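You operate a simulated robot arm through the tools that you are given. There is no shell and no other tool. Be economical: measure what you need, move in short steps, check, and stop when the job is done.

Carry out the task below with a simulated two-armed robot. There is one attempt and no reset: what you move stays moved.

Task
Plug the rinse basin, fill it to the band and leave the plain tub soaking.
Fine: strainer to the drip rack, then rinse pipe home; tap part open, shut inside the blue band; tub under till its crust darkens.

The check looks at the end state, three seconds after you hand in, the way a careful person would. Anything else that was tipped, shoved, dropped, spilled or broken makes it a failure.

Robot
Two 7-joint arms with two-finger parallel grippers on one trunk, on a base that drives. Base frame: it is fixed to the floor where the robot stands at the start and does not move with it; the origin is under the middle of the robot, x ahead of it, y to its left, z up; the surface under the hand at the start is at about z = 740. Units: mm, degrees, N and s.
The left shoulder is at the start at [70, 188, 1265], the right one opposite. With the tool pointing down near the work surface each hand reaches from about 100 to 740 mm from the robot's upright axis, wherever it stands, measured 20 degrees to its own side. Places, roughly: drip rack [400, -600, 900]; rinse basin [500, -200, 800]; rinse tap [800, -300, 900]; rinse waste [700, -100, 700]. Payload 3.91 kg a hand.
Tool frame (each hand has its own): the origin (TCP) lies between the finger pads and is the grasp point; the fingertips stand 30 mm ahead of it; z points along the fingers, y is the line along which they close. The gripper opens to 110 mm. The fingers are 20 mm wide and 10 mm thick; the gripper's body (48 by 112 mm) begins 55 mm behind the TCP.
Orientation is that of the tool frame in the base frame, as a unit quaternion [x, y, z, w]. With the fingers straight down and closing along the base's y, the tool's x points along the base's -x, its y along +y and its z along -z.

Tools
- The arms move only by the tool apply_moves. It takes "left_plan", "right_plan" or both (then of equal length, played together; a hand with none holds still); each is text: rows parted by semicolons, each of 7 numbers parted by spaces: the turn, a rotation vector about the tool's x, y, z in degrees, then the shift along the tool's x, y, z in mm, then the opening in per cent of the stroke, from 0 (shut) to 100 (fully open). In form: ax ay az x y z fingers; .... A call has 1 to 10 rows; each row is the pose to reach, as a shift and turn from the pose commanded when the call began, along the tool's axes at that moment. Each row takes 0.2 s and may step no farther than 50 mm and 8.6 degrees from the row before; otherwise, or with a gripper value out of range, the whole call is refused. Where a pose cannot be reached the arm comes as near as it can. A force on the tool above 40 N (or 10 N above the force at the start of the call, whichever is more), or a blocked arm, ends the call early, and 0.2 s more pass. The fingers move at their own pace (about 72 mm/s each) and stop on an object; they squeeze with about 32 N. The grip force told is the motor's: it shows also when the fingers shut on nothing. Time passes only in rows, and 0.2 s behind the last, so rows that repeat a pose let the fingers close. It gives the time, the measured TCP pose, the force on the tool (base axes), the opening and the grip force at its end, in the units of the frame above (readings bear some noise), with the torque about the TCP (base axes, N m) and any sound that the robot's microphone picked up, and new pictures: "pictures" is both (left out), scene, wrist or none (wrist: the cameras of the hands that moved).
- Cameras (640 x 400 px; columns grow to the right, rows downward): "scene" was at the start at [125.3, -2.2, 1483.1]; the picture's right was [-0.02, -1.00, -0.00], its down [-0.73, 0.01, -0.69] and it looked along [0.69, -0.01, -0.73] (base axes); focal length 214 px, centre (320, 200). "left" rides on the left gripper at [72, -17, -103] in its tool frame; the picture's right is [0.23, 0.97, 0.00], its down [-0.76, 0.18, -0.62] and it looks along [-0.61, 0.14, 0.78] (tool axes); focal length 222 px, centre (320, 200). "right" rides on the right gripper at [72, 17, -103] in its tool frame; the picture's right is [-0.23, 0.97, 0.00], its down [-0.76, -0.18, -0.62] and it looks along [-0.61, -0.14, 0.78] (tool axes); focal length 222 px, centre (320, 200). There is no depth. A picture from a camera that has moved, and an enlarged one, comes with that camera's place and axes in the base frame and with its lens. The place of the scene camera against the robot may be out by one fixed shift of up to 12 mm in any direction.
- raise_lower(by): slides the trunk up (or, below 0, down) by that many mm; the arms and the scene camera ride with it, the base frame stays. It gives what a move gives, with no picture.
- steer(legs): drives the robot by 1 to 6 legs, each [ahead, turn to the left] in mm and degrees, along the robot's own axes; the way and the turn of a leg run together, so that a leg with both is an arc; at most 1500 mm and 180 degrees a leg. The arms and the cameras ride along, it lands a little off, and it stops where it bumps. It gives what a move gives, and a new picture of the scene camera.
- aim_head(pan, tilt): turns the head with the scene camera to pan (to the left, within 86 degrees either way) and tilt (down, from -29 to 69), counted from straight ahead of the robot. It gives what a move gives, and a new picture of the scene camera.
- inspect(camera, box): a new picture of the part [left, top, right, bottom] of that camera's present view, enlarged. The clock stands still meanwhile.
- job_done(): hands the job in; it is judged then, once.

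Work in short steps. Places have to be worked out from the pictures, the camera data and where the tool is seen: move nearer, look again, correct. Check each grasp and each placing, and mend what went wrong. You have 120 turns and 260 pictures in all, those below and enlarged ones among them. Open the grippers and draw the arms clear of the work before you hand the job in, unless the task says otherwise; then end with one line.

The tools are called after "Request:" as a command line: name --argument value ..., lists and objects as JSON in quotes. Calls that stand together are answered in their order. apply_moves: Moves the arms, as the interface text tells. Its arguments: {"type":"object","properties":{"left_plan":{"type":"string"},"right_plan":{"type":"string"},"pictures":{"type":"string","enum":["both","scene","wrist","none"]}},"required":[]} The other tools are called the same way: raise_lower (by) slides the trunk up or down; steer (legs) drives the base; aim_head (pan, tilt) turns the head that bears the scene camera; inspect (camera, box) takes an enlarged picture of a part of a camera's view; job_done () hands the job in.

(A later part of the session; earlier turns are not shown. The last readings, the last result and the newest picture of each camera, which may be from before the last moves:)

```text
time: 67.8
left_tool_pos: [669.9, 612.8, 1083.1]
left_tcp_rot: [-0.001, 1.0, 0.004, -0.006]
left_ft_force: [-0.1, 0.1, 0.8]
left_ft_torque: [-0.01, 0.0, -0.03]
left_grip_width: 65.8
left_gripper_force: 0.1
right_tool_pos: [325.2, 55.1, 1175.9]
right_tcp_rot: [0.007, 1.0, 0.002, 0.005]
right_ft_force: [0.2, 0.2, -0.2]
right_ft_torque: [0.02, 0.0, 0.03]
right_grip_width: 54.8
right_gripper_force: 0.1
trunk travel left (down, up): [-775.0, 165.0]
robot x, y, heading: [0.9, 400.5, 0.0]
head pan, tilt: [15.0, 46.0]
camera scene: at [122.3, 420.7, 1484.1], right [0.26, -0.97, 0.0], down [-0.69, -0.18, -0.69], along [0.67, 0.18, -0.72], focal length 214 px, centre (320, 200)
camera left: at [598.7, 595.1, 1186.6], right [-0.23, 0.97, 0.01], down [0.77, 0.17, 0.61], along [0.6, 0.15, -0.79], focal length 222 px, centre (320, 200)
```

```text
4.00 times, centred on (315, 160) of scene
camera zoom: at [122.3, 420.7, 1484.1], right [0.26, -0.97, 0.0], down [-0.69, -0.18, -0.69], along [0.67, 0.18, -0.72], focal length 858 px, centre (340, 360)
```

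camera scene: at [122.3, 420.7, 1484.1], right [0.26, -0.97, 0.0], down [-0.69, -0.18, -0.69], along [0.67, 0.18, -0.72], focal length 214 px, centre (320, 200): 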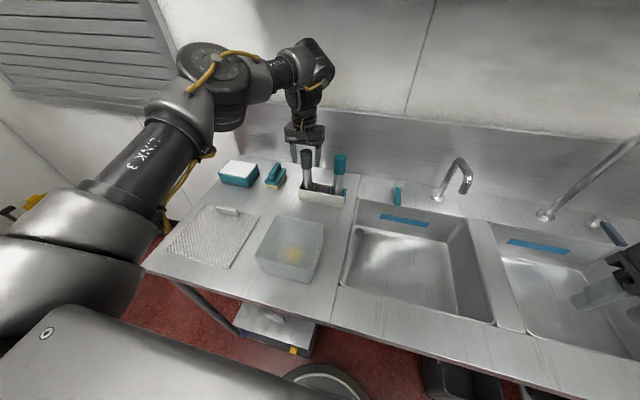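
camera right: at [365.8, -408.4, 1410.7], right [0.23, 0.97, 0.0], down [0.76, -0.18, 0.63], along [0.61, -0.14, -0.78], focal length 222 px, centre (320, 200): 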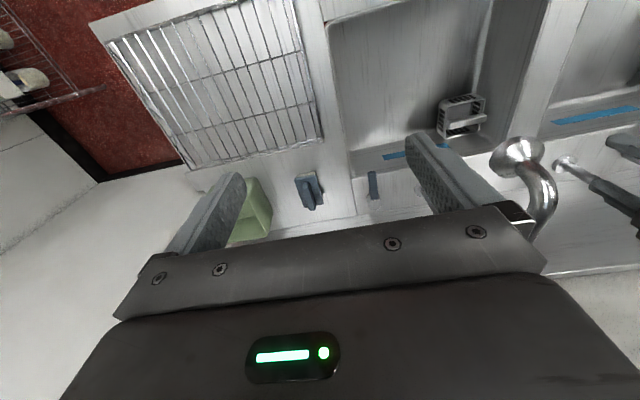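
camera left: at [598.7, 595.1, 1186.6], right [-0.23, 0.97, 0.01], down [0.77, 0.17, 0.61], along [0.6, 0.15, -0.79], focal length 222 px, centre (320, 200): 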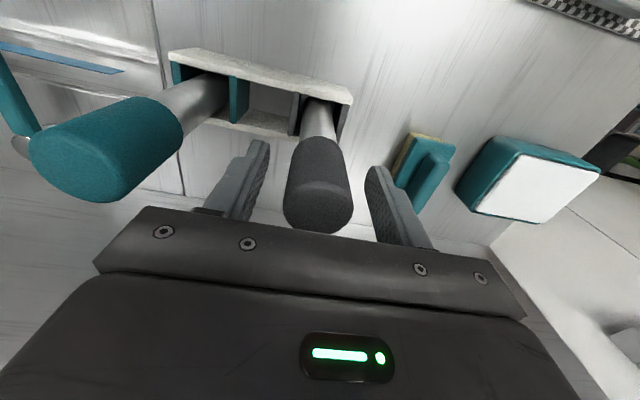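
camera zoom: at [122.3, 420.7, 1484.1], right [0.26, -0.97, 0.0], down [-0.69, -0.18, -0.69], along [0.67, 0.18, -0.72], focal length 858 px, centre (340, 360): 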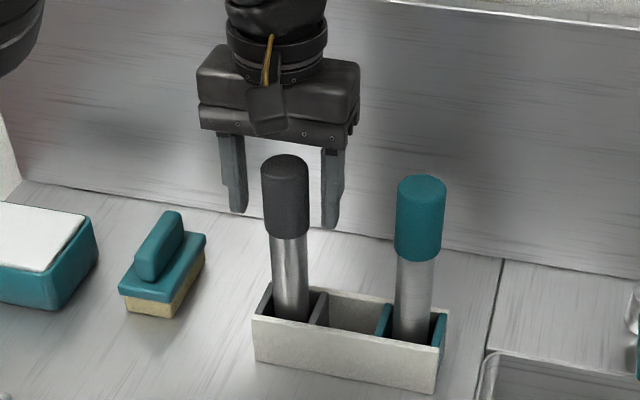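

The cap is centred between the fingers. I close the grip and lift gently.

Request:
apply_moves --left_plan "0 0 0 0 0 2 0; 0 0 0 0 0 2 0; 0 0 0 0 0 2 0; 0 0 0 0 0 -10 0; 0 0 0 0 0 -30 0; 0 0 0 0 0 -50 0" --pictures "both"

```text
time: 69.2
left_tool_pos: [670.5, 611.8, 1134.4]
left_tcp_rot: [-0.001, 1.0, 0.006, -0.008]
left_ft_force: [0.2, -0.3, -1.6]
left_ft_torque: [-0.04, 0.0, 0.0]
left_grip_width: 35.6
left_gripper_force: 32.0
right_tool_pos: [325.7, 54.2, 1176.0]
right_tcp_rot: [0.007, 1.0, 0.002, 0.004]
right_ft_force: [-0.7, -0.5, 0.4]
right_ft_torque: [0.01, 0.0, 0.01]
right_grip_width: 55.1
right_gripper_force: 0.0
trunk travel left (down, up): [-775.0, 165.0]
robot x, y, heading: [1.2, 402.8, -0.1]
head pan, tilt: [15.0, 46.0]
camera scene: at [122.6, 420.3, 1484.0], right [0.26, -0.97, 0.0], down [-0.7, -0.18, -0.69], along [0.67, 0.18, -0.72], focal length 214 px, centre (320, 200)
camera left: at [600.5, 594.3, 1237.4], right [-0.23, 0.97, 0.01], down [0.77, 0.17, 0.61], along [0.6, 0.15, -0.79], focal length 222 px, centre (320, 200)
```

scene: 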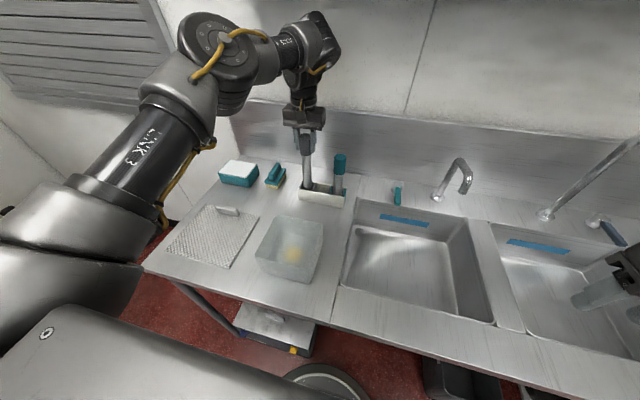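
left: 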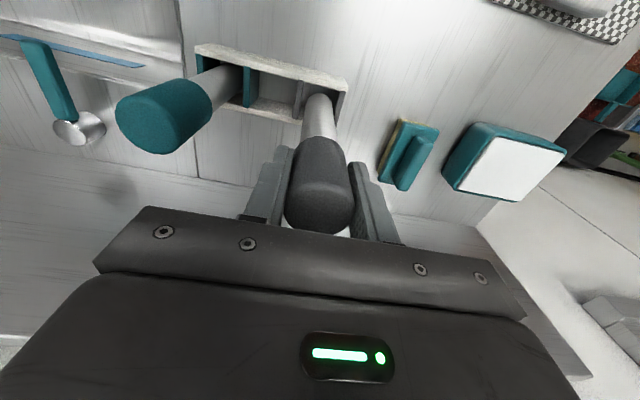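

Pipe held (35.6 mm). I lift it clear of the caddy and retract a little.

Request:
apply_moves --left_plan "0 0 0 0 0 -25 0; 0 0 0 0 0 -50 0; 0 0 0 40 -10 -55 0; 0 0 0 80 -20 -55 0; 0 0 0 120 -30 -55 0; 0 0 0 140 -35 -55 0" --pictures "scene"

```text
time: 70.6
left_tool_pos: [531.6, 576.5, 1187.7]
left_tcp_rot: [-0.001, 1.0, 0.003, -0.006]
left_ft_force: [-0.5, 0.0, -1.8]
left_ft_torque: [-0.02, -0.02, 0.01]
left_grip_width: 35.9
left_gripper_force: 32.1
right_tool_pos: [326.2, 56.3, 1175.7]
right_tcp_rot: [0.007, 1.0, 0.002, 0.004]
right_ft_force: [-0.1, 1.0, 0.4]
right_ft_torque: [0.0, -0.01, 0.01]
right_grip_width: 55.1
right_gripper_force: 0.1
trunk travel left (down, up): [-775.0, 165.0]
robot x, y, heading: [-1.2, 401.6, -0.1]
head pan, tilt: [15.0, 46.0]
camera scene: at [121.9, 422.3, 1484.1], right [0.26, -0.97, 0.0], down [-0.69, -0.19, -0.69], along [0.67, 0.18, -0.72], focal length 214 px, centre (320, 200)
```

scene: 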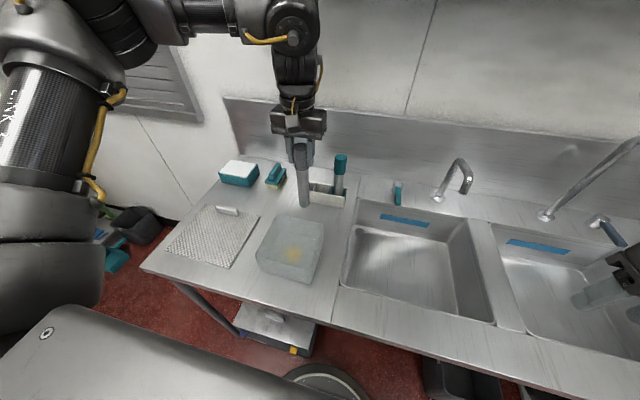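

To keep the pipe clear of the tub and the spouts, I turn right first, back away diagonally, shift along the counter and turn to heading -25°.

Request:
steer --legs '[[0, -45], [-212, 0], [0, -45], [480, 0], [0, 65]]'

```text
time: 81.8
left_tool_pos: [397.8, 14.0, 1187.5]
left_tcp_rot: [0.207, 0.978, 0.005, -0.005]
left_ft_force: [0.3, 0.3, -2.2]
left_ft_torque: [-0.01, -0.01, 0.02]
left_grip_width: 35.8
left_gripper_force: 32.1
right_tool_pos: [-2.2, -377.5, 1175.0]
right_tcp_rot: [0.215, 0.977, 0.001, 0.004]
right_ft_force: [0.0, 0.0, -0.1]
right_ft_torque: [0.0, 0.0, 0.0]
right_grip_width: 54.8
right_gripper_force: 0.0
trunk travel left (down, up): [-775.0, 165.0]
robot x, y, heading: [-158.2, 73.2, -23.9]
head pan, tilt: [15.0, 46.0]
camera scene: at [-39.5, 36.3, 1484.0], right [-0.16, -0.99, 0.0], down [-0.71, 0.11, -0.69], along [0.69, -0.11, -0.72], focal length 214 px, centre (320, 200)
```

scene: 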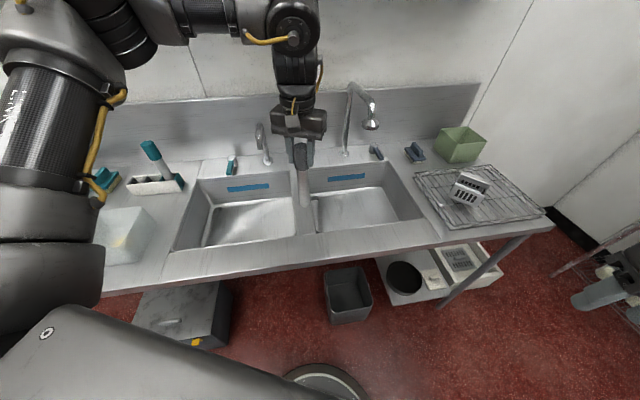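

All well. I drive forward 165 mm to the working spot.

Request:
steer --legs '[[165, 0]]'

Request:
inspect --camera "scene" --box '[260, 120, 420, 260]'

Request:
inspect --camera "left" --box '[0, 0, 640, 400]'

```text
time: 83.3
left_tool_pos: [550.7, -53.6, 1189.3]
left_tcp_rot: [0.207, 0.978, 0.006, -0.006]
left_ft_force: [0.3, 0.1, -0.6]
left_ft_torque: [-0.01, -0.03, -0.01]
left_grip_width: 35.7
left_gripper_force: 31.9
right_tool_pos: [151.2, -445.0, 1175.2]
right_tcp_rot: [0.214, 0.977, 0.0, 0.006]
right_ft_force: [0.0, 1.1, 0.3]
right_ft_torque: [-0.02, 0.01, 0.0]
right_grip_width: 54.9
right_gripper_force: 0.1
trunk travel left (down, up): [-775.0, 165.0]
robot x, y, heading: [-6.3, 1.0, -24.0]
head pan, tilt: [15.0, 46.0]
camera scene: at [112.0, -30.7, 1484.3], right [-0.16, -0.99, 0.0], down [-0.71, 0.11, -0.7], along [0.69, -0.11, -0.72], focal length 214 px, centre (320, 200)
```

scene: 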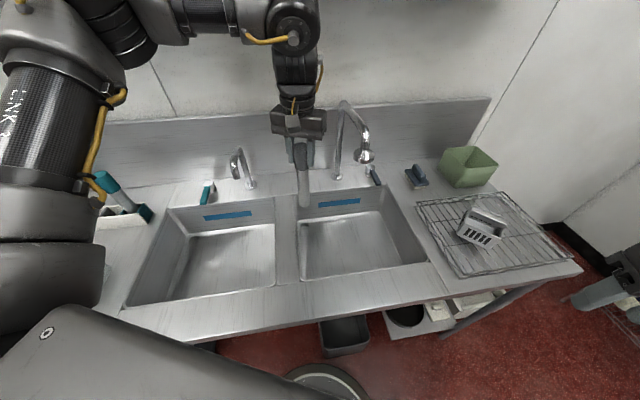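

```text
2.86 times, centred on (340, 190) of scene
camera zoom: at [112.0, -30.7, 1484.3], right [-0.16, -0.99, 0.0], down [-0.71, 0.11, -0.7], along [0.69, -0.11, -0.72], focal length 613 px, centre (263, 229)
```

zoom: 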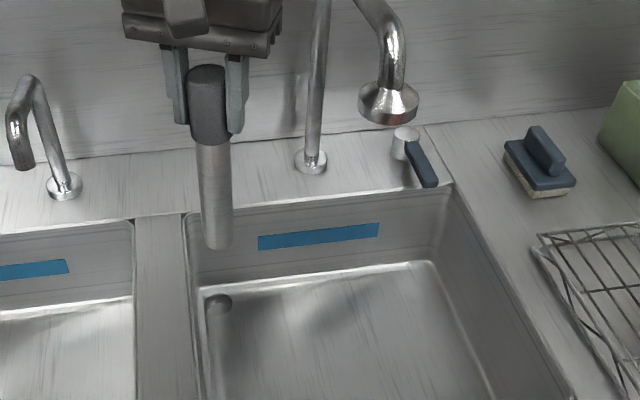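

```text
1.00 times, centred on (320, 200) of left (not enlarged: the box is as wide or as high as the picture)
camera zoom: at [478.6, -40.2, 1293.4], right [0.19, 0.98, 0.01], down [0.77, -0.15, 0.62], along [0.61, -0.11, -0.79], focal length 222 px, centre (320, 200)
```

zoom: 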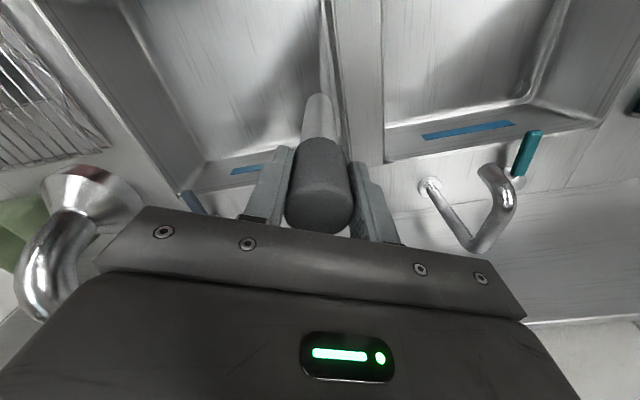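

Taking the basin floor at z ≈ 740, the waste hole works out at about [679, -55] and the pipe end is about 172 mm below the TCP. I move above the hole, correct the slight tilt and lower to bottom z ≈ 830.

Request:
apply_moves --left_plan "0.1 -0.2 0 -24 10 10 0; 0.2 -0.4 0 -48 20 25 0; 0.3 -0.6 0 -72 31 45 0; 0.4 -0.7 0 -96 41 65 0; 0.5 -0.8 0 -117.6 50.6 90 0; 0.5 -0.8 0 -117.6 50.6 120 0; 0.5 -0.8 0 -117.6 50.6 155 0; 0.5 -0.8 0 -117.6 50.6 187 0; 0.5 -0.8 0 -117.6 50.6 187 0" --pictures "scene"

Request:
inspect --camera "scene" --box '[280, 140, 360, 240]'

Request:
inspect --camera "left" --box '[220, 0, 440, 240]'

```text
time: 85.3
left_tool_pos: [678.2, -53.2, 1000.6]
left_tcp_rot: [0.206, 0.979, 0.0, 0.001]
left_ft_force: [0.4, -0.7, -2.4]
left_ft_torque: [0.01, -0.02, 0.0]
left_grip_width: 35.8
left_gripper_force: 32.1
right_tool_pos: [152.6, -445.6, 1175.6]
right_tcp_rot: [0.214, 0.977, 0.0, 0.005]
right_ft_force: [0.0, 0.2, -0.2]
right_ft_torque: [0.0, -0.02, 0.0]
right_grip_width: 54.6
right_gripper_force: 0.0
trunk travel left (down, up): [-775.0, 165.0]
robot x, y, heading: [-5.6, 2.9, -24.0]
head pan, tilt: [15.0, 46.0]
camera scene: at [114.2, -31.9, 1484.1], right [-0.16, -0.99, 0.0], down [-0.71, 0.11, -0.69], along [0.69, -0.11, -0.72], focal length 214 px, centre (320, 200)
```

scene: 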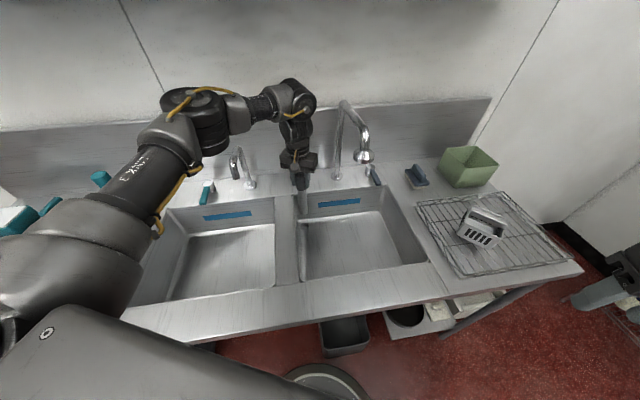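

```text
4.00 times, centred on (320, 190) of scene
camera zoom: at [114.2, -31.9, 1484.1], right [-0.16, -0.99, 0.0], down [-0.71, 0.11, -0.69], along [0.69, -0.11, -0.72], focal length 858 px, centre (320, 240)
```

zoom: 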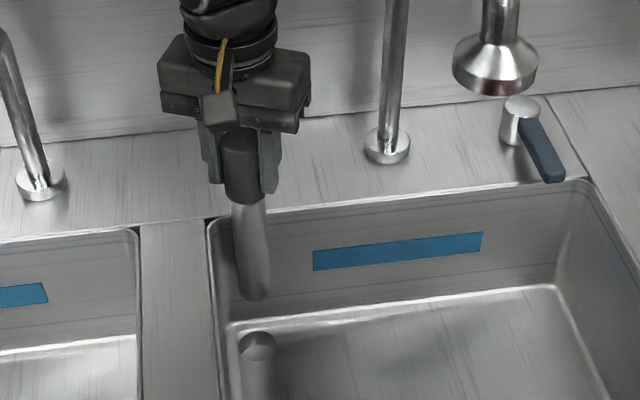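

```text
1.67 times, centred on (330, 120) of left
camera zoom: at [605.4, -38.8, 1104.5], right [0.19, 0.98, 0.0], down [0.77, -0.15, 0.62], along [0.61, -0.12, -0.78], focal length 370 px, centre (303, 333)
```

zoom: 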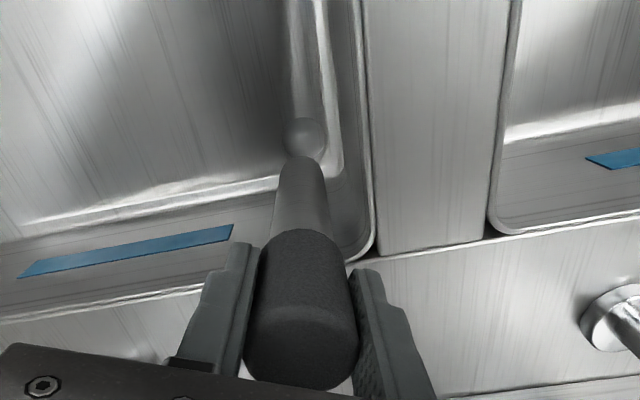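

Both views show the hole about 8 mm nearer than my aim, at ≈ [670, -54]. I correct and lower until the end is just above the floor.

Request:
apply_moves --left_plan "0 0 0 6.9 -4.2 10 0; 0 0 0 6.9 -4.2 30 0; 0 0 0 6.9 -4.2 50 0; 0 0 0 6.9 -4.2 66 0; 0 0 0 6.9 -4.2 66 0" --pictures "none"

Request:
inspect --camera "scene" --box '[285, 170, 345, 240]'

Request:
inspect --camera "left" --box '[260, 30, 380, 160]'

```text
time: 86.5
left_tool_pos: [668.7, -54.5, 933.4]
left_tcp_rot: [0.207, 0.978, 0.001, 0.0]
left_ft_force: [0.5, -0.4, -2.3]
left_ft_torque: [0.04, 0.02, -0.01]
left_grip_width: 35.8
left_gripper_force: 32.5
right_tool_pos: [153.6, -445.4, 1176.2]
right_tcp_rot: [0.214, 0.977, 0.0, 0.005]
right_ft_force: [0.1, -0.1, 0.4]
right_ft_torque: [-0.01, 0.0, -0.03]
right_grip_width: 54.9
right_gripper_force: 0.0
trunk travel left (down, up): [-775.0, 165.0]
robot x, y, heading: [-4.0, 0.6, -23.9]
head pan, tilt: [15.0, 46.0]
```

```text
5.71 times, centred on (315, 205) of scene
camera zoom: at [114.6, -32.1, 1484.0], right [-0.16, -0.99, 0.0], down [-0.71, 0.11, -0.69], along [0.69, -0.11, -0.72], focal length 1226 px, centre (349, 171)
```

zoom: 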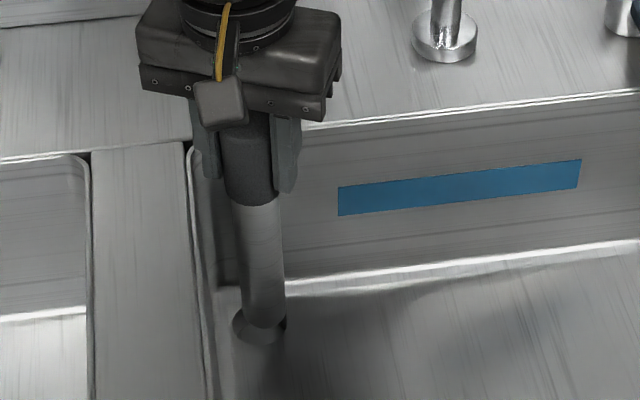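

```text
3.08 times, centred on (320, 95) of left
camera zoom: at [596.2, -40.5, 1037.0], right [0.19, 0.98, 0.0], down [0.77, -0.15, 0.62], along [0.61, -0.12, -0.78], focal length 684 px, centre (320, 523)
```

zoom: 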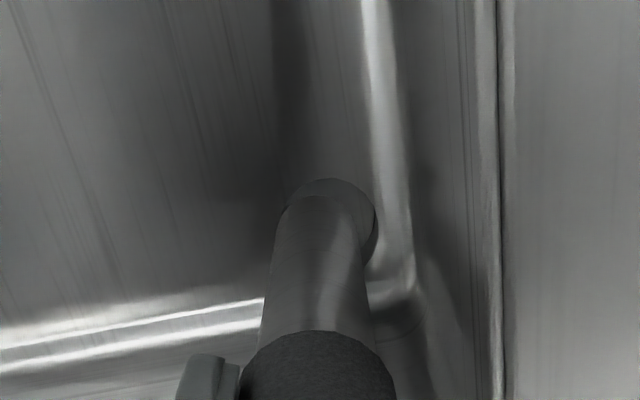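

The views show a remaining offset of about +4 mm in x and +2.5 mm in y. I correct and lower to just touch, watching force.

Request:
apply_moves --left_plan "0 0 0 -2.6 3.9 3 0; 0 0 0 -2.6 3.9 8 0; 0 0 0 -2.6 3.9 13 0; 0 0 0 -2.6 3.9 18 0; 0 0 0 -2.6 3.9 18 0" --pictures "none"

Request:
inspect --camera "scene" --box '[285, 170, 345, 240]'

Request:
inspect --camera "left" --box '[280, 50, 370, 150]'

```text
time: 87.7
left_tool_pos: [672.8, -53.2, 916.4]
left_tcp_rot: [0.207, 0.978, 0.001, 0.0]
left_ft_force: [-0.8, 0.0, -0.8]
left_ft_torque: [0.01, 0.03, 0.02]
left_grip_width: 36.0
left_gripper_force: 31.9
right_tool_pos: [153.1, -446.1, 1174.9]
right_tcp_rot: [0.213, 0.977, 0.001, 0.005]
right_ft_force: [-0.4, -0.5, -0.7]
right_ft_torque: [0.03, -0.02, 0.01]
right_grip_width: 54.9
right_gripper_force: 0.0
trunk travel left (down, up): [-775.0, 165.0]
robot x, y, heading: [-2.4, 0.6, -23.9]
head pan, tilt: [15.0, 46.0]
```

```text
5.71 times, centred on (315, 205) of scene
camera zoom: at [114.7, -32.2, 1484.0], right [-0.16, -0.99, 0.0], down [-0.71, 0.11, -0.69], along [0.69, -0.11, -0.72], focal length 1226 px, centre (349, 171)
```

zoom: 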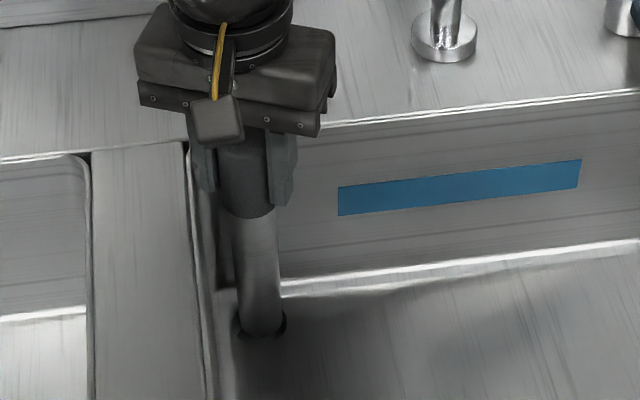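

```text
4.00 times, centred on (325, 100) of left
camera zoom: at [601.1, -37.8, 1020.0], right [0.19, 0.98, 0.0], down [0.77, -0.15, 0.62], along [0.61, -0.12, -0.78], focal length 888 px, centre (300, 600)
```

zoom: 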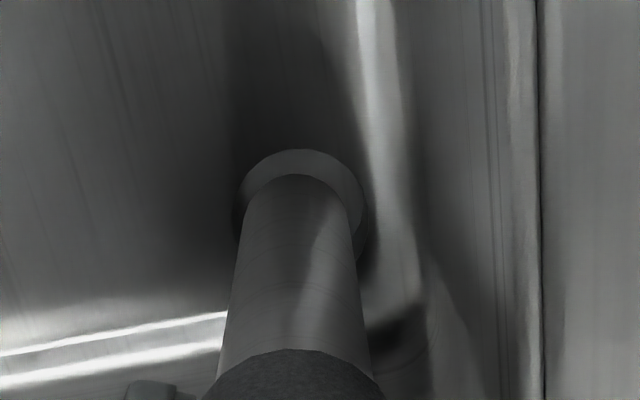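

The pipe end seems centred and at floor level with no contact force. I probe 10 mm lower.

Request:
apply_moves --left_plan "0 0 0 0 0 3 0; 0 0 0 0 0 6 0; 0 0 0 0 0 10 0; 0 0 0 0 0 10 0" --pictures "none"

Request:
inspect --camera "scene" --box '[285, 170, 345, 240]'

Request:
inspect --camera "left" --box '[280, 50, 370, 150]'

```text
time: 88.7
left_tool_pos: [674.6, -51.8, 906.2]
left_tcp_rot: [0.207, 0.978, 0.001, 0.001]
left_ft_force: [-0.6, 1.2, -1.0]
left_ft_torque: [0.11, 0.11, -0.01]
left_grip_width: 35.8
left_gripper_force: 31.8
right_tool_pos: [153.2, -445.5, 1176.0]
right_tcp_rot: [0.214, 0.977, -0.001, 0.005]
right_ft_force: [0.9, 0.0, 0.0]
right_ft_torque: [-0.04, 0.02, 0.0]
right_grip_width: 55.2
right_gripper_force: 0.1
trunk travel left (down, up): [-775.0, 165.0]
robot x, y, heading: [-3.5, 4.3, -23.9]
head pan, tilt: [15.0, 46.0]
```

```text
5.71 times, centred on (315, 205) of scene
camera zoom: at [114.7, -32.0, 1484.0], right [-0.16, -0.99, 0.0], down [-0.71, 0.11, -0.69], along [0.69, -0.11, -0.72], focal length 1226 px, centre (349, 171)
```

zoom: 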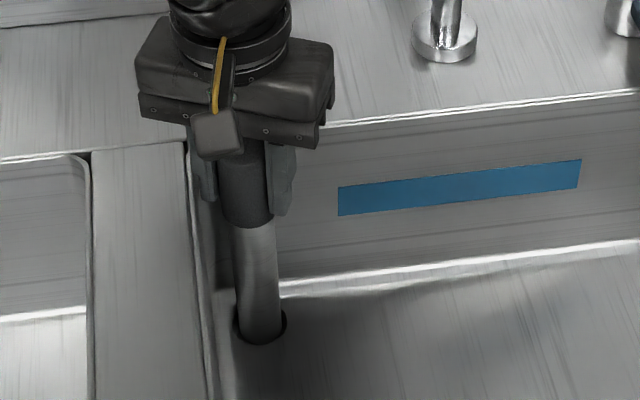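

```text
4.00 times, centred on (325, 100) of left
camera zoom: at [602.3, -36.8, 1009.3], right [0.19, 0.98, 0.0], down [0.77, -0.15, 0.62], along [0.61, -0.12, -0.78], focal length 888 px, centre (300, 600)
```

zoom: 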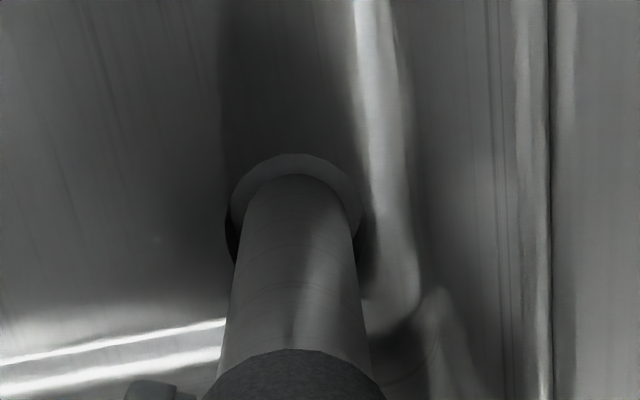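

It's entering the hole. I ease it back about 3 mm toward the centre and keep lowering.

Request:
apply_moves --left_plan "0 0 0 2.1 -2.6 1 0; 0 0 0 2.1 -2.6 6 0; 0 0 0 2.1 -2.6 11 0; 0 0 0 2.1 -2.6 16 0; 0 0 0 2.1 -2.6 16 0" --pictures "none"

Request:
inspect --camera "left" --box '[280, 50, 370, 150]'

```text
time: 89.9
left_tool_pos: [670.2, -52.9, 895.0]
left_tcp_rot: [0.206, 0.979, 0.0, 0.005]
left_ft_force: [3.3, 6.6, 32.6]
left_ft_torque: [1.04, -0.4, 0.04]
left_grip_width: 35.8
left_gripper_force: 32.6
right_tool_pos: [149.9, -444.9, 1176.6]
right_tcp_rot: [0.214, 0.977, 0.001, 0.006]
right_ft_force: [0.4, -0.3, 0.3]
right_ft_torque: [-0.01, -0.01, -0.01]
right_grip_width: 54.9
right_gripper_force: 0.1
trunk travel left (down, up): [-775.0, 165.0]
robot x, y, heading: [-5.7, 2.4, -24.1]
head pan, tilt: [15.0, 46.0]
```

```text
4.00 times, centred on (325, 100) of left
camera zoom: at [596.8, -38.7, 998.2], right [0.19, 0.98, 0.0], down [0.76, -0.14, 0.63], along [0.62, -0.12, -0.78], focal length 888 px, centre (300, 600)
```

zoom: 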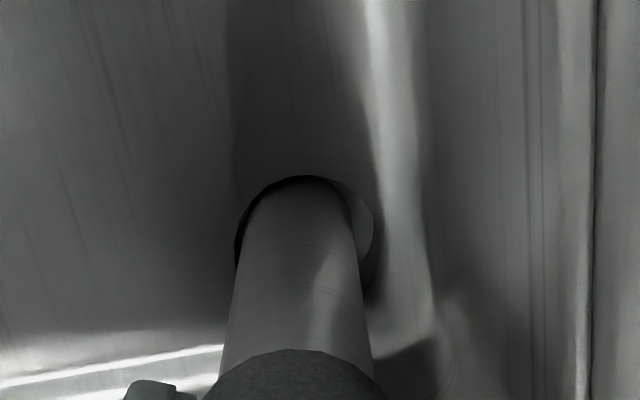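

It bottomed on a ledge off-centre (33 N). I back up 13 mm, recentre by +4/+2.5 mm and lower again.

Request:
apply_moves --left_plan "0 0 0 0 0 -13 0; 0 0 0 -2.6 3.9 -13 0; 0 0 0 -2.6 3.9 -8 0; 0 0 0 -2.6 3.9 -4 0; 0 0 0 -2.6 3.9 0 0; 0 0 0 -2.6 3.9 3 0" --pictures "none"

Request:
inspect --camera "left" --box '[280, 50, 370, 150]'

```text
time: 91.4
left_tool_pos: [675.9, -52.2, 895.2]
left_tcp_rot: [0.206, 0.978, -0.003, 0.005]
left_ft_force: [-7.9, 2.3, 25.8]
left_ft_torque: [0.88, 0.85, 0.07]
left_grip_width: 35.8
left_gripper_force: 31.9
right_tool_pos: [150.3, -446.4, 1176.2]
right_tcp_rot: [0.214, 0.977, 0.001, 0.007]
right_ft_force: [-0.4, 0.2, 0.3]
right_ft_torque: [-0.01, 0.02, -0.01]
right_grip_width: 55.2
right_gripper_force: 0.0
trunk travel left (down, up): [-775.0, 165.0]
robot x, y, heading: [-6.5, 1.1, -24.1]
head pan, tilt: [15.0, 46.0]
stopped in row 6 (left hand): the force on the tool passed its limit at 45 N (the readings are from after the stop); the commanded pose is now the measured one
```

```text
4.00 times, centred on (325, 100) of left
camera zoom: at [602.7, -37.3, 997.5], right [0.19, 0.98, -0.01], down [0.76, -0.14, 0.63], along [0.62, -0.12, -0.78], focal length 888 px, centre (300, 600)
```

zoom: 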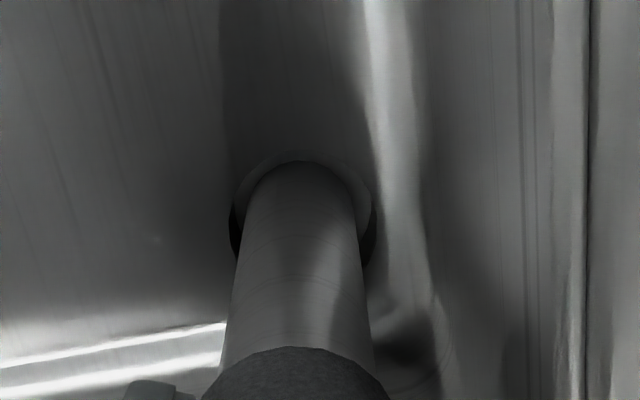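

Torque readings show it rests on the +x/+y edge now, and it rested on the -x side before, so the true centre is about [673, -54]. I lift 12 mm, level the tilt, recentre and lower again.

Request:
apply_moves --left_plan "0 0 0 0 0 -12 0; -0.2 0.63 0 1.9 -2.8 -12 0; -0.2 0.63 0 1.9 -2.8 -12 0; -0.2 0.63 0 1.9 -2.8 -6 0; -0.2 0.63 0 1.9 -2.8 -2 0; -0.2 0.63 0 1.9 -2.8 1 0; -0.2 0.63 0 1.9 -2.8 4 0" --pictures "none"

Request:
inspect --camera "left" --box '[280, 50, 370, 150]'

```text
time: 93.0
left_tool_pos: [675.9, -54.0, 893.7]
left_tcp_rot: [0.206, 0.979, 0.0, 0.004]
left_ft_force: [-5.9, 5.4, 26.8]
left_ft_torque: [0.66, 0.79, -0.06]
left_grip_width: 36.2
left_gripper_force: 32.0
right_tool_pos: [150.4, -444.5, 1176.7]
right_tcp_rot: [0.212, 0.977, 0.001, 0.006]
right_ft_force: [0.6, 0.0, 0.3]
right_ft_torque: [-0.01, 0.03, 0.02]
right_grip_width: 54.8
right_gripper_force: 0.2
trunk travel left (down, up): [-775.0, 165.0]
robot x, y, heading: [-4.6, 4.3, -24.0]
head pan, tilt: [15.0, 46.0]
stopped in row 7 (left hand): the force on the tool passed its limit at 43 N (the readings are from after the stop); the commanded pose is now the measured one
```

```text
4.00 times, centred on (325, 100) of left
camera zoom: at [602.5, -39.9, 997.7], right [0.18, 0.98, 0.0], down [0.76, -0.14, 0.63], along [0.62, -0.12, -0.78], focal length 888 px, centre (300, 600)
```

zoom: 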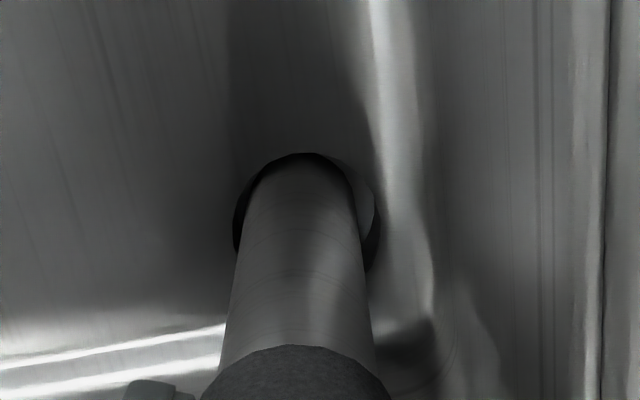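

The depth (~894) is the same in three spots, so this may be the socket floor or a ledge. I lift 9 mm and look closely to judge the centring.

Request:
apply_moves --left_plan "0 0 0 0 0 -5 0; 0 0 0 0 0 -9 0; 0 0 0 0 0 -9 0" --pictures "none"

Request:
inspect --camera "left" --box '[300, 60, 350, 120]'

Request:
inspect --camera "scene" --box '[295, 205, 325, 235]'

```text
time: 93.8
left_tool_pos: [677.2, -54.2, 898.4]
left_tcp_rot: [0.207, 0.978, 0.001, 0.002]
left_ft_force: [-0.1, 0.4, -1.9]
left_ft_torque: [0.0, -0.02, 0.01]
left_grip_width: 35.8
left_gripper_force: 32.1
right_tool_pos: [152.7, -446.1, 1174.9]
right_tcp_rot: [0.213, 0.977, 0.001, 0.004]
right_ft_force: [-1.7, 0.3, -0.4]
right_ft_torque: [-0.02, -0.03, -0.01]
right_grip_width: 55.0
right_gripper_force: 0.1
trunk travel left (down, up): [-775.0, 165.0]
robot x, y, heading: [-3.2, 3.5, -24.1]
head pan, tilt: [15.0, 46.0]
```

```text
6.67 times, centred on (325, 90) of left
camera zoom: at [603.6, -40.4, 1002.4], right [0.18, 0.98, 0.0], down [0.77, -0.14, 0.63], along [0.62, -0.11, -0.78], focal length 1481 px, centre (287, 933)
```

zoom: 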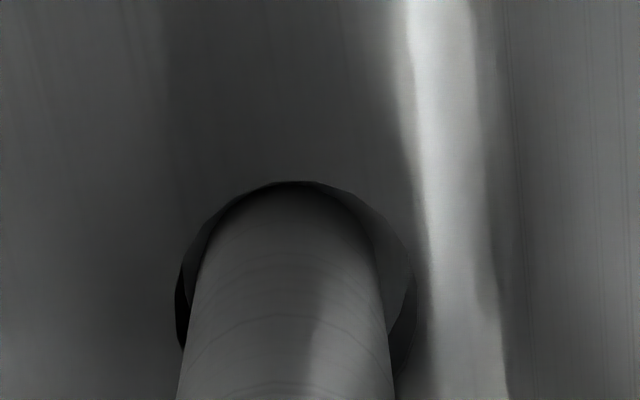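

```text
13.33 times, centred on (310, 220) of scene
camera zoom: at [114.3, -32.0, 1484.0], right [-0.16, -0.99, 0.0], down [-0.71, 0.11, -0.69], along [0.69, -0.11, -0.72], focal length 2860 px, centre (453, -67)
```

zoom: 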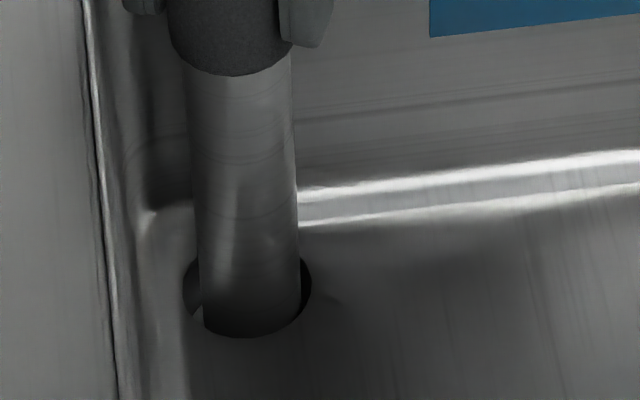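

The pipe has pivoted slightly in the grip, bottom toward the robot. I shift the hand 4 mm back to straighten it, lower it lightly to the bottom and release with the fingers still around it.

Request:
apply_moves --left_plan "0 0 0 1.8 -0.8 0 0; 0 0 0 3.7 -1.6 0 0; 0 0 0 3.7 -1.6 3 0; 0 0 0 3.7 -1.6 5 0; 0 0 0 3.7 -1.6 5 36; 0 0 0 3.7 -1.6 5 42; 0 0 0 3.7 -1.6 5 42; 0 0 0 3.7 -1.6 5 42" --pictures "wrist"

Request:
inspect --camera "scene" --box '[285, 170, 345, 240]'

```text
time: 95.6
left_tool_pos: [672.4, -55.4, 894.2]
left_tcp_rot: [0.206, 0.978, 0.001, 0.002]
left_ft_force: [-4.2, -6.6, -2.0]
left_ft_torque: [-0.04, 0.01, 0.1]
left_grip_width: 42.8
left_gripper_force: 0.2
right_tool_pos: [152.5, -446.7, 1174.7]
right_tcp_rot: [0.214, 0.977, 0.001, 0.006]
right_ft_force: [-0.3, 0.2, 0.3]
right_ft_torque: [-0.01, -0.01, 0.03]
right_grip_width: 55.0
right_gripper_force: 0.1
trunk travel left (down, up): [-775.0, 165.0]
robot x, y, heading: [-6.1, 3.2, -24.1]
head pan, tilt: [15.0, 46.0]
camera left: at [599.5, -41.2, 997.7], right [0.19, 0.98, 0.0], down [0.77, -0.15, 0.63], along [0.61, -0.12, -0.78], focal length 222 px, centre (320, 200)
```

left: 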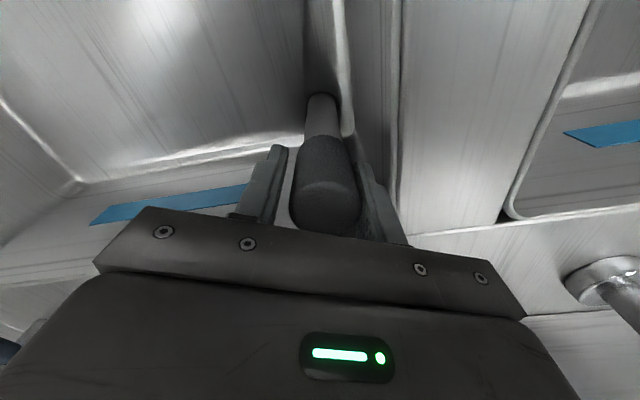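

```text
5.71 times, centred on (315, 205) of scene
camera zoom: at [114.1, -33.5, 1484.0], right [-0.16, -0.99, 0.0], down [-0.71, 0.11, -0.69], along [0.69, -0.11, -0.72], focal length 1226 px, centre (349, 171)
```

zoom: 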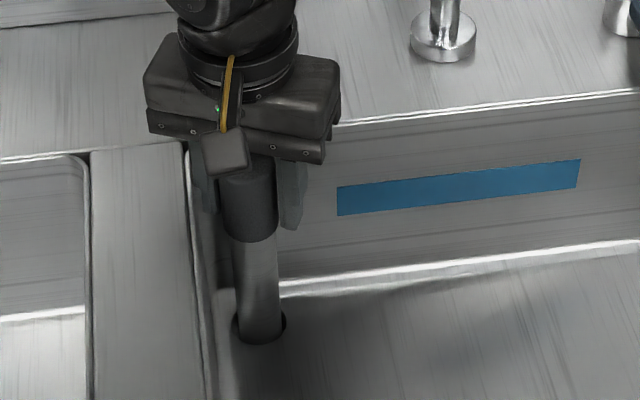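

The pipe stands on its own, with the left finger still pressing sideways on the cap. I shift the hand +4 mm in y to free it and look.

Request:
apply_moves --left_plan "0 0 0 0.8 1.9 0 50; 0 0 0 1.6 3.7 0 55; 0 0 0 1.6 3.7 0 55" --pictures "wrist"

Request:
inspect --camera "left" --box '[260, 60, 400, 240]'

Request:
inspect --camera "scene" --box '[285, 170, 345, 240]'

```text
time: 96.4
left_tool_pos: [673.5, -56.3, 894.5]
left_tcp_rot: [0.207, 0.978, 0.001, 0.002]
left_ft_force: [-6.9, -30.6, -8.2]
left_ft_torque: [-0.22, 0.06, 0.16]
left_grip_width: 44.7
left_gripper_force: 0.1
right_tool_pos: [153.3, -450.4, 1174.2]
right_tcp_rot: [0.213, 0.977, 0.003, 0.004]
right_ft_force: [-0.2, -0.5, -0.3]
right_ft_torque: [-0.01, -0.01, -0.04]
right_grip_width: 54.8
right_gripper_force: 0.0
trunk travel left (down, up): [-775.0, 165.0]
robot x, y, heading: [-2.6, 2.7, -24.1]
head pan, tilt: [15.0, 46.0]
camera left: at [599.5, -41.7, 998.1], right [0.19, 0.98, 0.0], down [0.77, -0.15, 0.63], along [0.62, -0.12, -0.78], focal length 222 px, centre (320, 200)
```

left: 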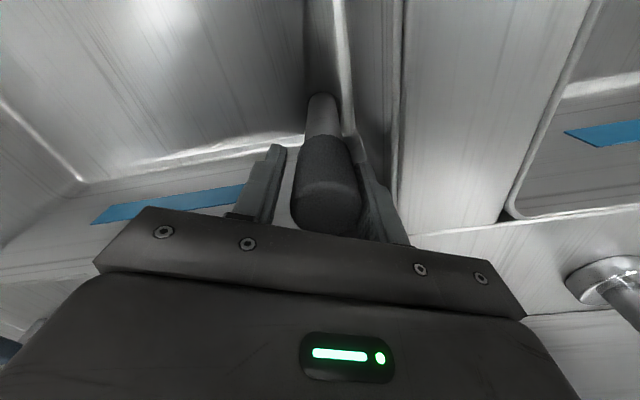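

```text
2.22 times, centred on (330, 150) of left
camera zoom: at [599.5, -41.7, 998.1], right [0.19, 0.98, 0.0], down [0.77, -0.15, 0.63], along [0.62, -0.12, -0.78], focal length 494 px, centre (298, 311)
```

zoom: 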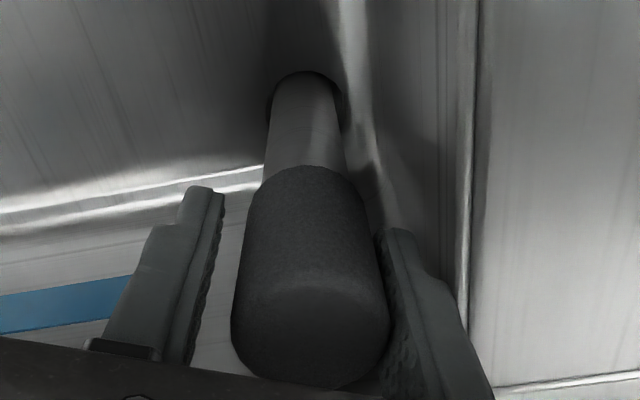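

```text
5.71 times, centred on (315, 205) of scene
camera zoom: at [114.3, -38.6, 1483.8], right [-0.16, -0.99, 0.0], down [-0.71, 0.12, -0.69], along [0.69, -0.11, -0.72], focal length 1226 px, centre (349, 171)
```

zoom: 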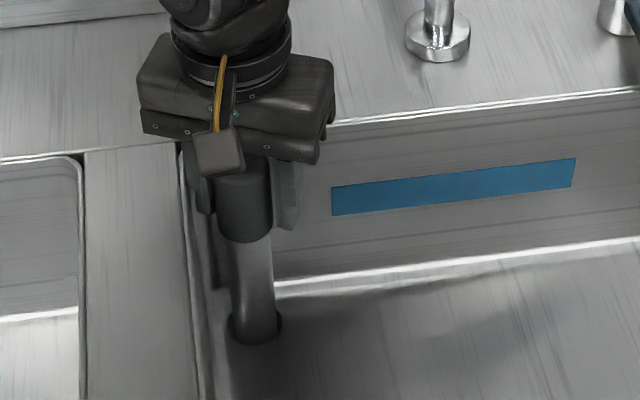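

The left finger's outer side is jammed against the basin wall (30 N), not the pipe. I shift back -5 mm in y, then raise straight up.

Request:
apply_moves --left_plan "0 0 0 -2 -4.6 0 41; 0 0 0 -2 -4.6 0 41; 0 0 0 -2 -4.6 0 41" --pictures "none"

Request:
inspect --camera "left" --box '[260, 60, 400, 240]'

```text
time: 97.2
left_tool_pos: [674.3, -56.0, 896.3]
left_tcp_rot: [0.206, 0.979, 0.001, 0.002]
left_ft_force: [-2.4, -5.4, -2.2]
left_ft_torque: [-0.06, -0.02, 0.09]
left_grip_width: 42.1
left_gripper_force: 0.0
right_tool_pos: [153.8, -446.1, 1176.3]
right_tcp_rot: [0.212, 0.977, 0.001, 0.007]
right_ft_force: [-0.1, 1.1, -0.1]
right_ft_torque: [0.01, -0.02, -0.03]
right_grip_width: 54.9
right_gripper_force: 0.0
trunk travel left (down, up): [-775.0, 165.0]
robot x, y, heading: [-6.3, 0.1, -24.2]
head pan, tilt: [15.0, 46.0]
```

```text
2.22 times, centred on (330, 150) of left
camera zoom: at [600.9, -41.3, 999.0], right [0.18, 0.98, 0.0], down [0.77, -0.15, 0.63], along [0.62, -0.11, -0.78], focal length 494 px, centre (298, 311)
```

zoom: 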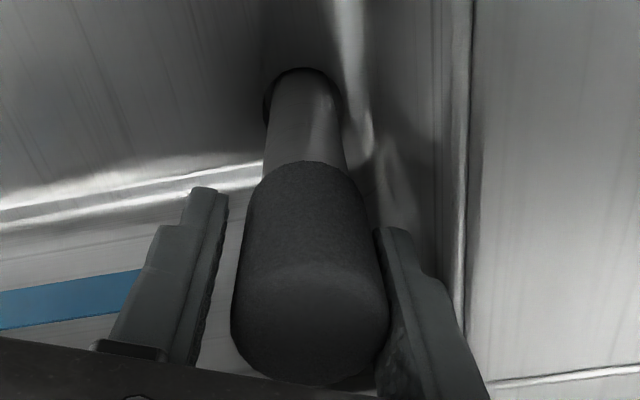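

Force is mostly relieved. I raise the hand straight up out of the basin.

Request:
apply_moves --left_plan "0 0 0 -0.4 -1 -5 41; 0 0 0 -0.4 -1 -15 41; 0 0 0 -0.4 -1 -35 45; 0 0 0 -0.4 -1 -70 60; 0 0 0 -0.4 -1 -110 60; 0 0 0 20 0 -150 60; 0 0 0 60 10 -170 60" --pictures "both"

Request:
inspect --camera "scene" --box '[285, 160, 345, 240]'

Request:
inspect --camera "left" --box '[260, 60, 400, 200]'

```text
time: 98.8
left_tool_pos: [618.6, -21.4, 1064.0]
left_tcp_rot: [0.206, 0.979, 0.0, 0.003]
left_ft_force: [-0.4, 0.2, 0.2]
left_ft_torque: [-0.02, -0.04, -0.01]
left_grip_width: 66.0
left_gripper_force: 0.0
right_tool_pos: [151.4, -442.6, 1176.5]
right_tcp_rot: [0.214, 0.977, -0.001, 0.005]
right_ft_force: [0.7, 1.2, 0.4]
right_ft_torque: [-0.04, 0.0, 0.03]
right_grip_width: 55.4
right_gripper_force: 0.0
trunk travel left (down, up): [-775.0, 165.0]
robot x, y, heading: [-2.3, 4.0, -23.9]
head pan, tilt: [15.0, 46.0]
camera scene: at [113.1, -28.7, 1484.2], right [-0.16, -0.99, 0.0], down [-0.71, 0.11, -0.7], along [0.69, -0.11, -0.72], focal length 214 px, centre (320, 200)
camera left: at [545.3, -6.9, 1168.3], right [0.18, 0.98, 0.0], down [0.77, -0.14, 0.63], along [0.62, -0.12, -0.78], focal length 222 px, centre (320, 200)
```

scene: 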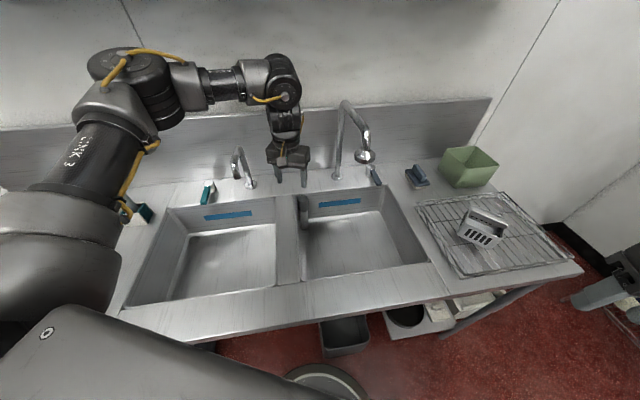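
left: 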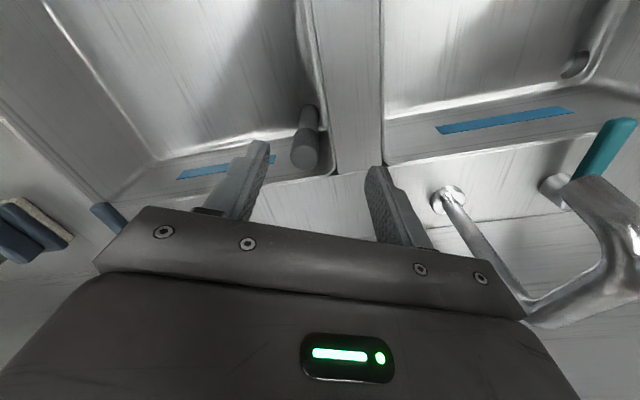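

```text
5.00 times, centred on (315, 200) of scene
camera zoom: at [113.1, -28.7, 1484.2], right [-0.16, -0.99, 0.0], down [-0.71, 0.11, -0.7], along [0.69, -0.11, -0.72], focal length 1072 px, centre (345, 200)
```

zoom: 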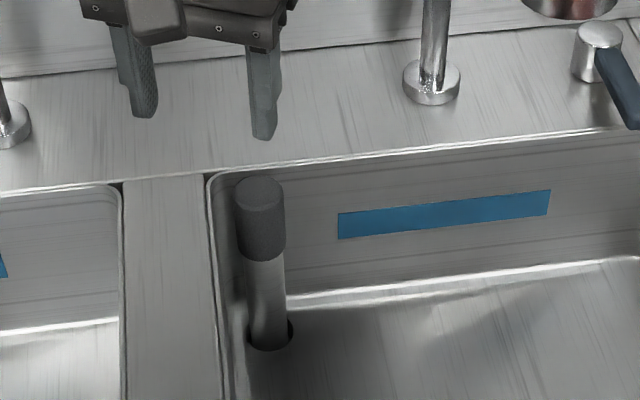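

```text
2.86 times, centred on (330, 130) of left
camera zoom: at [545.3, -6.9, 1168.3], right [0.18, 0.98, 0.0], down [0.77, -0.14, 0.63], along [0.62, -0.12, -0.78], focal length 635 px, centre (291, 400)
```

zoom: 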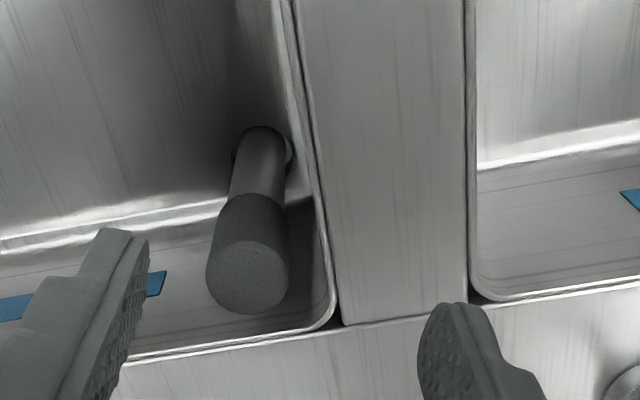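

The pipe stands upright in the waste. I retract the left hand, then turn to heading 0 so the right hand can work the tap lever (pivot ~[790, -352], tip ~[700, -350]).

Request:
apply_moves --left_plan "0 0 0 45 0 -10 60; 0 0 0 90 0 -20 60; 0 0 0 135 0 -30 60; 0 0 0 180 0 -36 60; 0 0 0 190 0 -36 60" --right_plan "0 0 0 0 0 0 0; 0 0 0 0 0 0 0; 0 0 0 0 0 0 0; 0 0 0 0 0 0 0; 0 0 0 0 0 0 0" --pictures "none"

```text
time: 100.0
left_tool_pos: [489.3, 112.1, 1109.0]
left_tcp_rot: [0.207, 0.978, -0.001, 0.003]
left_ft_force: [-1.2, 1.4, 0.0]
left_ft_torque: [-0.06, -0.02, 0.01]
left_grip_width: 65.7
left_gripper_force: 0.0
left hand out of reach, approached as far as the arm can: row 3, 4, 5
right_tool_pos: [151.3, -442.6, 1178.3]
right_tcp_rot: [0.213, 0.977, -0.001, 0.006]
right_ft_force: [0.2, 0.9, 0.9]
right_ft_torque: [-0.07, -0.04, 0.01]
right_grip_width: 0.0
right_gripper_force: 31.8
trunk travel left (down, up): [-775.0, 165.0]
robot x, y, heading: [-5.4, 3.2, -24.1]
head pan, tilt: [15.0, 46.0]
```

Request:
steer --legs '[[0, 24]]'

Request:
aim_head --pan -15 --tilt 42

Request:
inspect --camera "scene" --box '[270, 110, 400, 230]'

```text
time: 101.6
left_tool_pos: [409.1, 295.2, 1107.9]
left_tcp_rot: [0.006, 1.0, 0.001, 0.002]
left_ft_force: [-0.3, -0.3, 1.0]
left_ft_torque: [0.04, 0.04, 0.02]
left_grip_width: 66.0
left_gripper_force: 0.1
right_tool_pos: [316.4, -348.5, 1175.1]
right_tcp_rot: [0.014, 1.0, 0.002, 0.004]
right_ft_force: [-0.7, 0.5, -1.0]
right_ft_torque: [0.01, -0.01, -0.02]
right_grip_width: 0.0
right_gripper_force: 31.8
trunk travel left (down, up): [-775.0, 165.0]
robot x, y, heading: [-3.8, 2.9, -0.8]
head pan, tilt: [15.0, 46.0]
camera scene: at [117.6, 17.8, 1484.0], right [0.24, -0.97, 0.0], down [-0.7, -0.17, -0.69], along [0.67, 0.17, -0.72], focal length 214 px, centre (320, 200)
```

scene: 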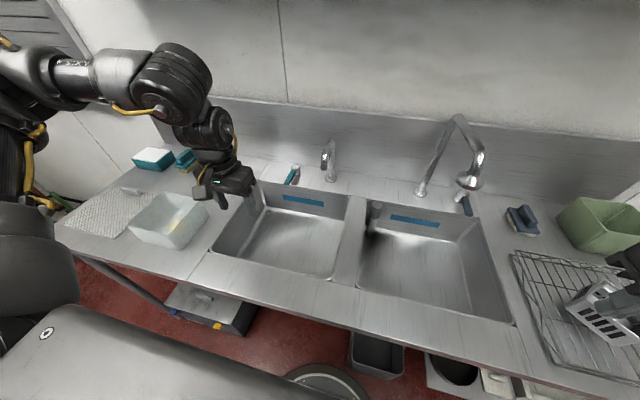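

```text
time: 102.5
left_tool_pos: [409.0, 297.6, 1107.9]
left_tcp_rot: [0.007, 1.0, 0.0, 0.001]
left_ft_force: [0.7, 0.5, -1.0]
left_ft_torque: [-0.02, 0.0, -0.01]
left_grip_width: 65.8
left_gripper_force: 0.0
right_tool_pos: [316.4, -346.6, 1175.6]
right_tcp_rot: [0.013, 1.0, 0.001, 0.005]
right_ft_force: [0.5, -0.1, -0.6]
right_ft_torque: [-0.01, 0.0, 0.0]
right_grip_width: 0.0
right_gripper_force: 32.1
trunk travel left (down, up): [-775.0, 165.0]
robot x, y, heading: [-5.6, 2.1, -1.0]
head pan, tilt: [-15.0, 42.0]
camera scene: at [119.9, -22.3, 1489.7], right [-0.27, -0.96, 0.0], down [-0.64, 0.18, -0.74], along [0.71, -0.2, -0.67], focal length 214 px, centre (320, 200)
```

scene: 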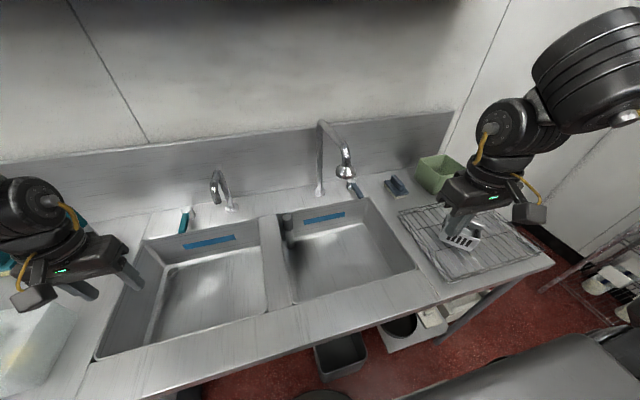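

```text
3.33 times, centred on (335, 170) of scene
camera zoom: at [119.9, -22.3, 1489.7], right [-0.27, -0.96, 0.0], down [-0.64, 0.18, -0.74], along [0.71, -0.2, -0.67], focal length 715 px, centre (270, 300)
```

zoom: 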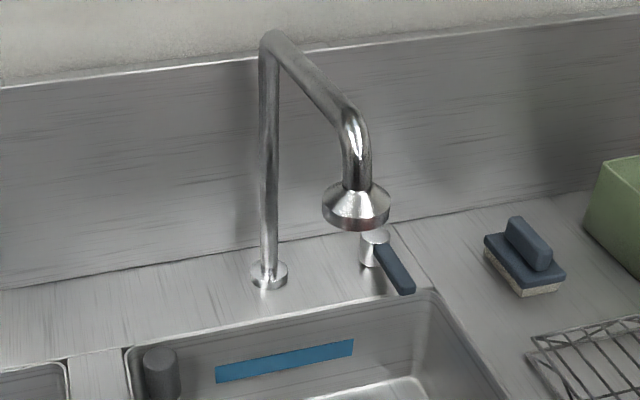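

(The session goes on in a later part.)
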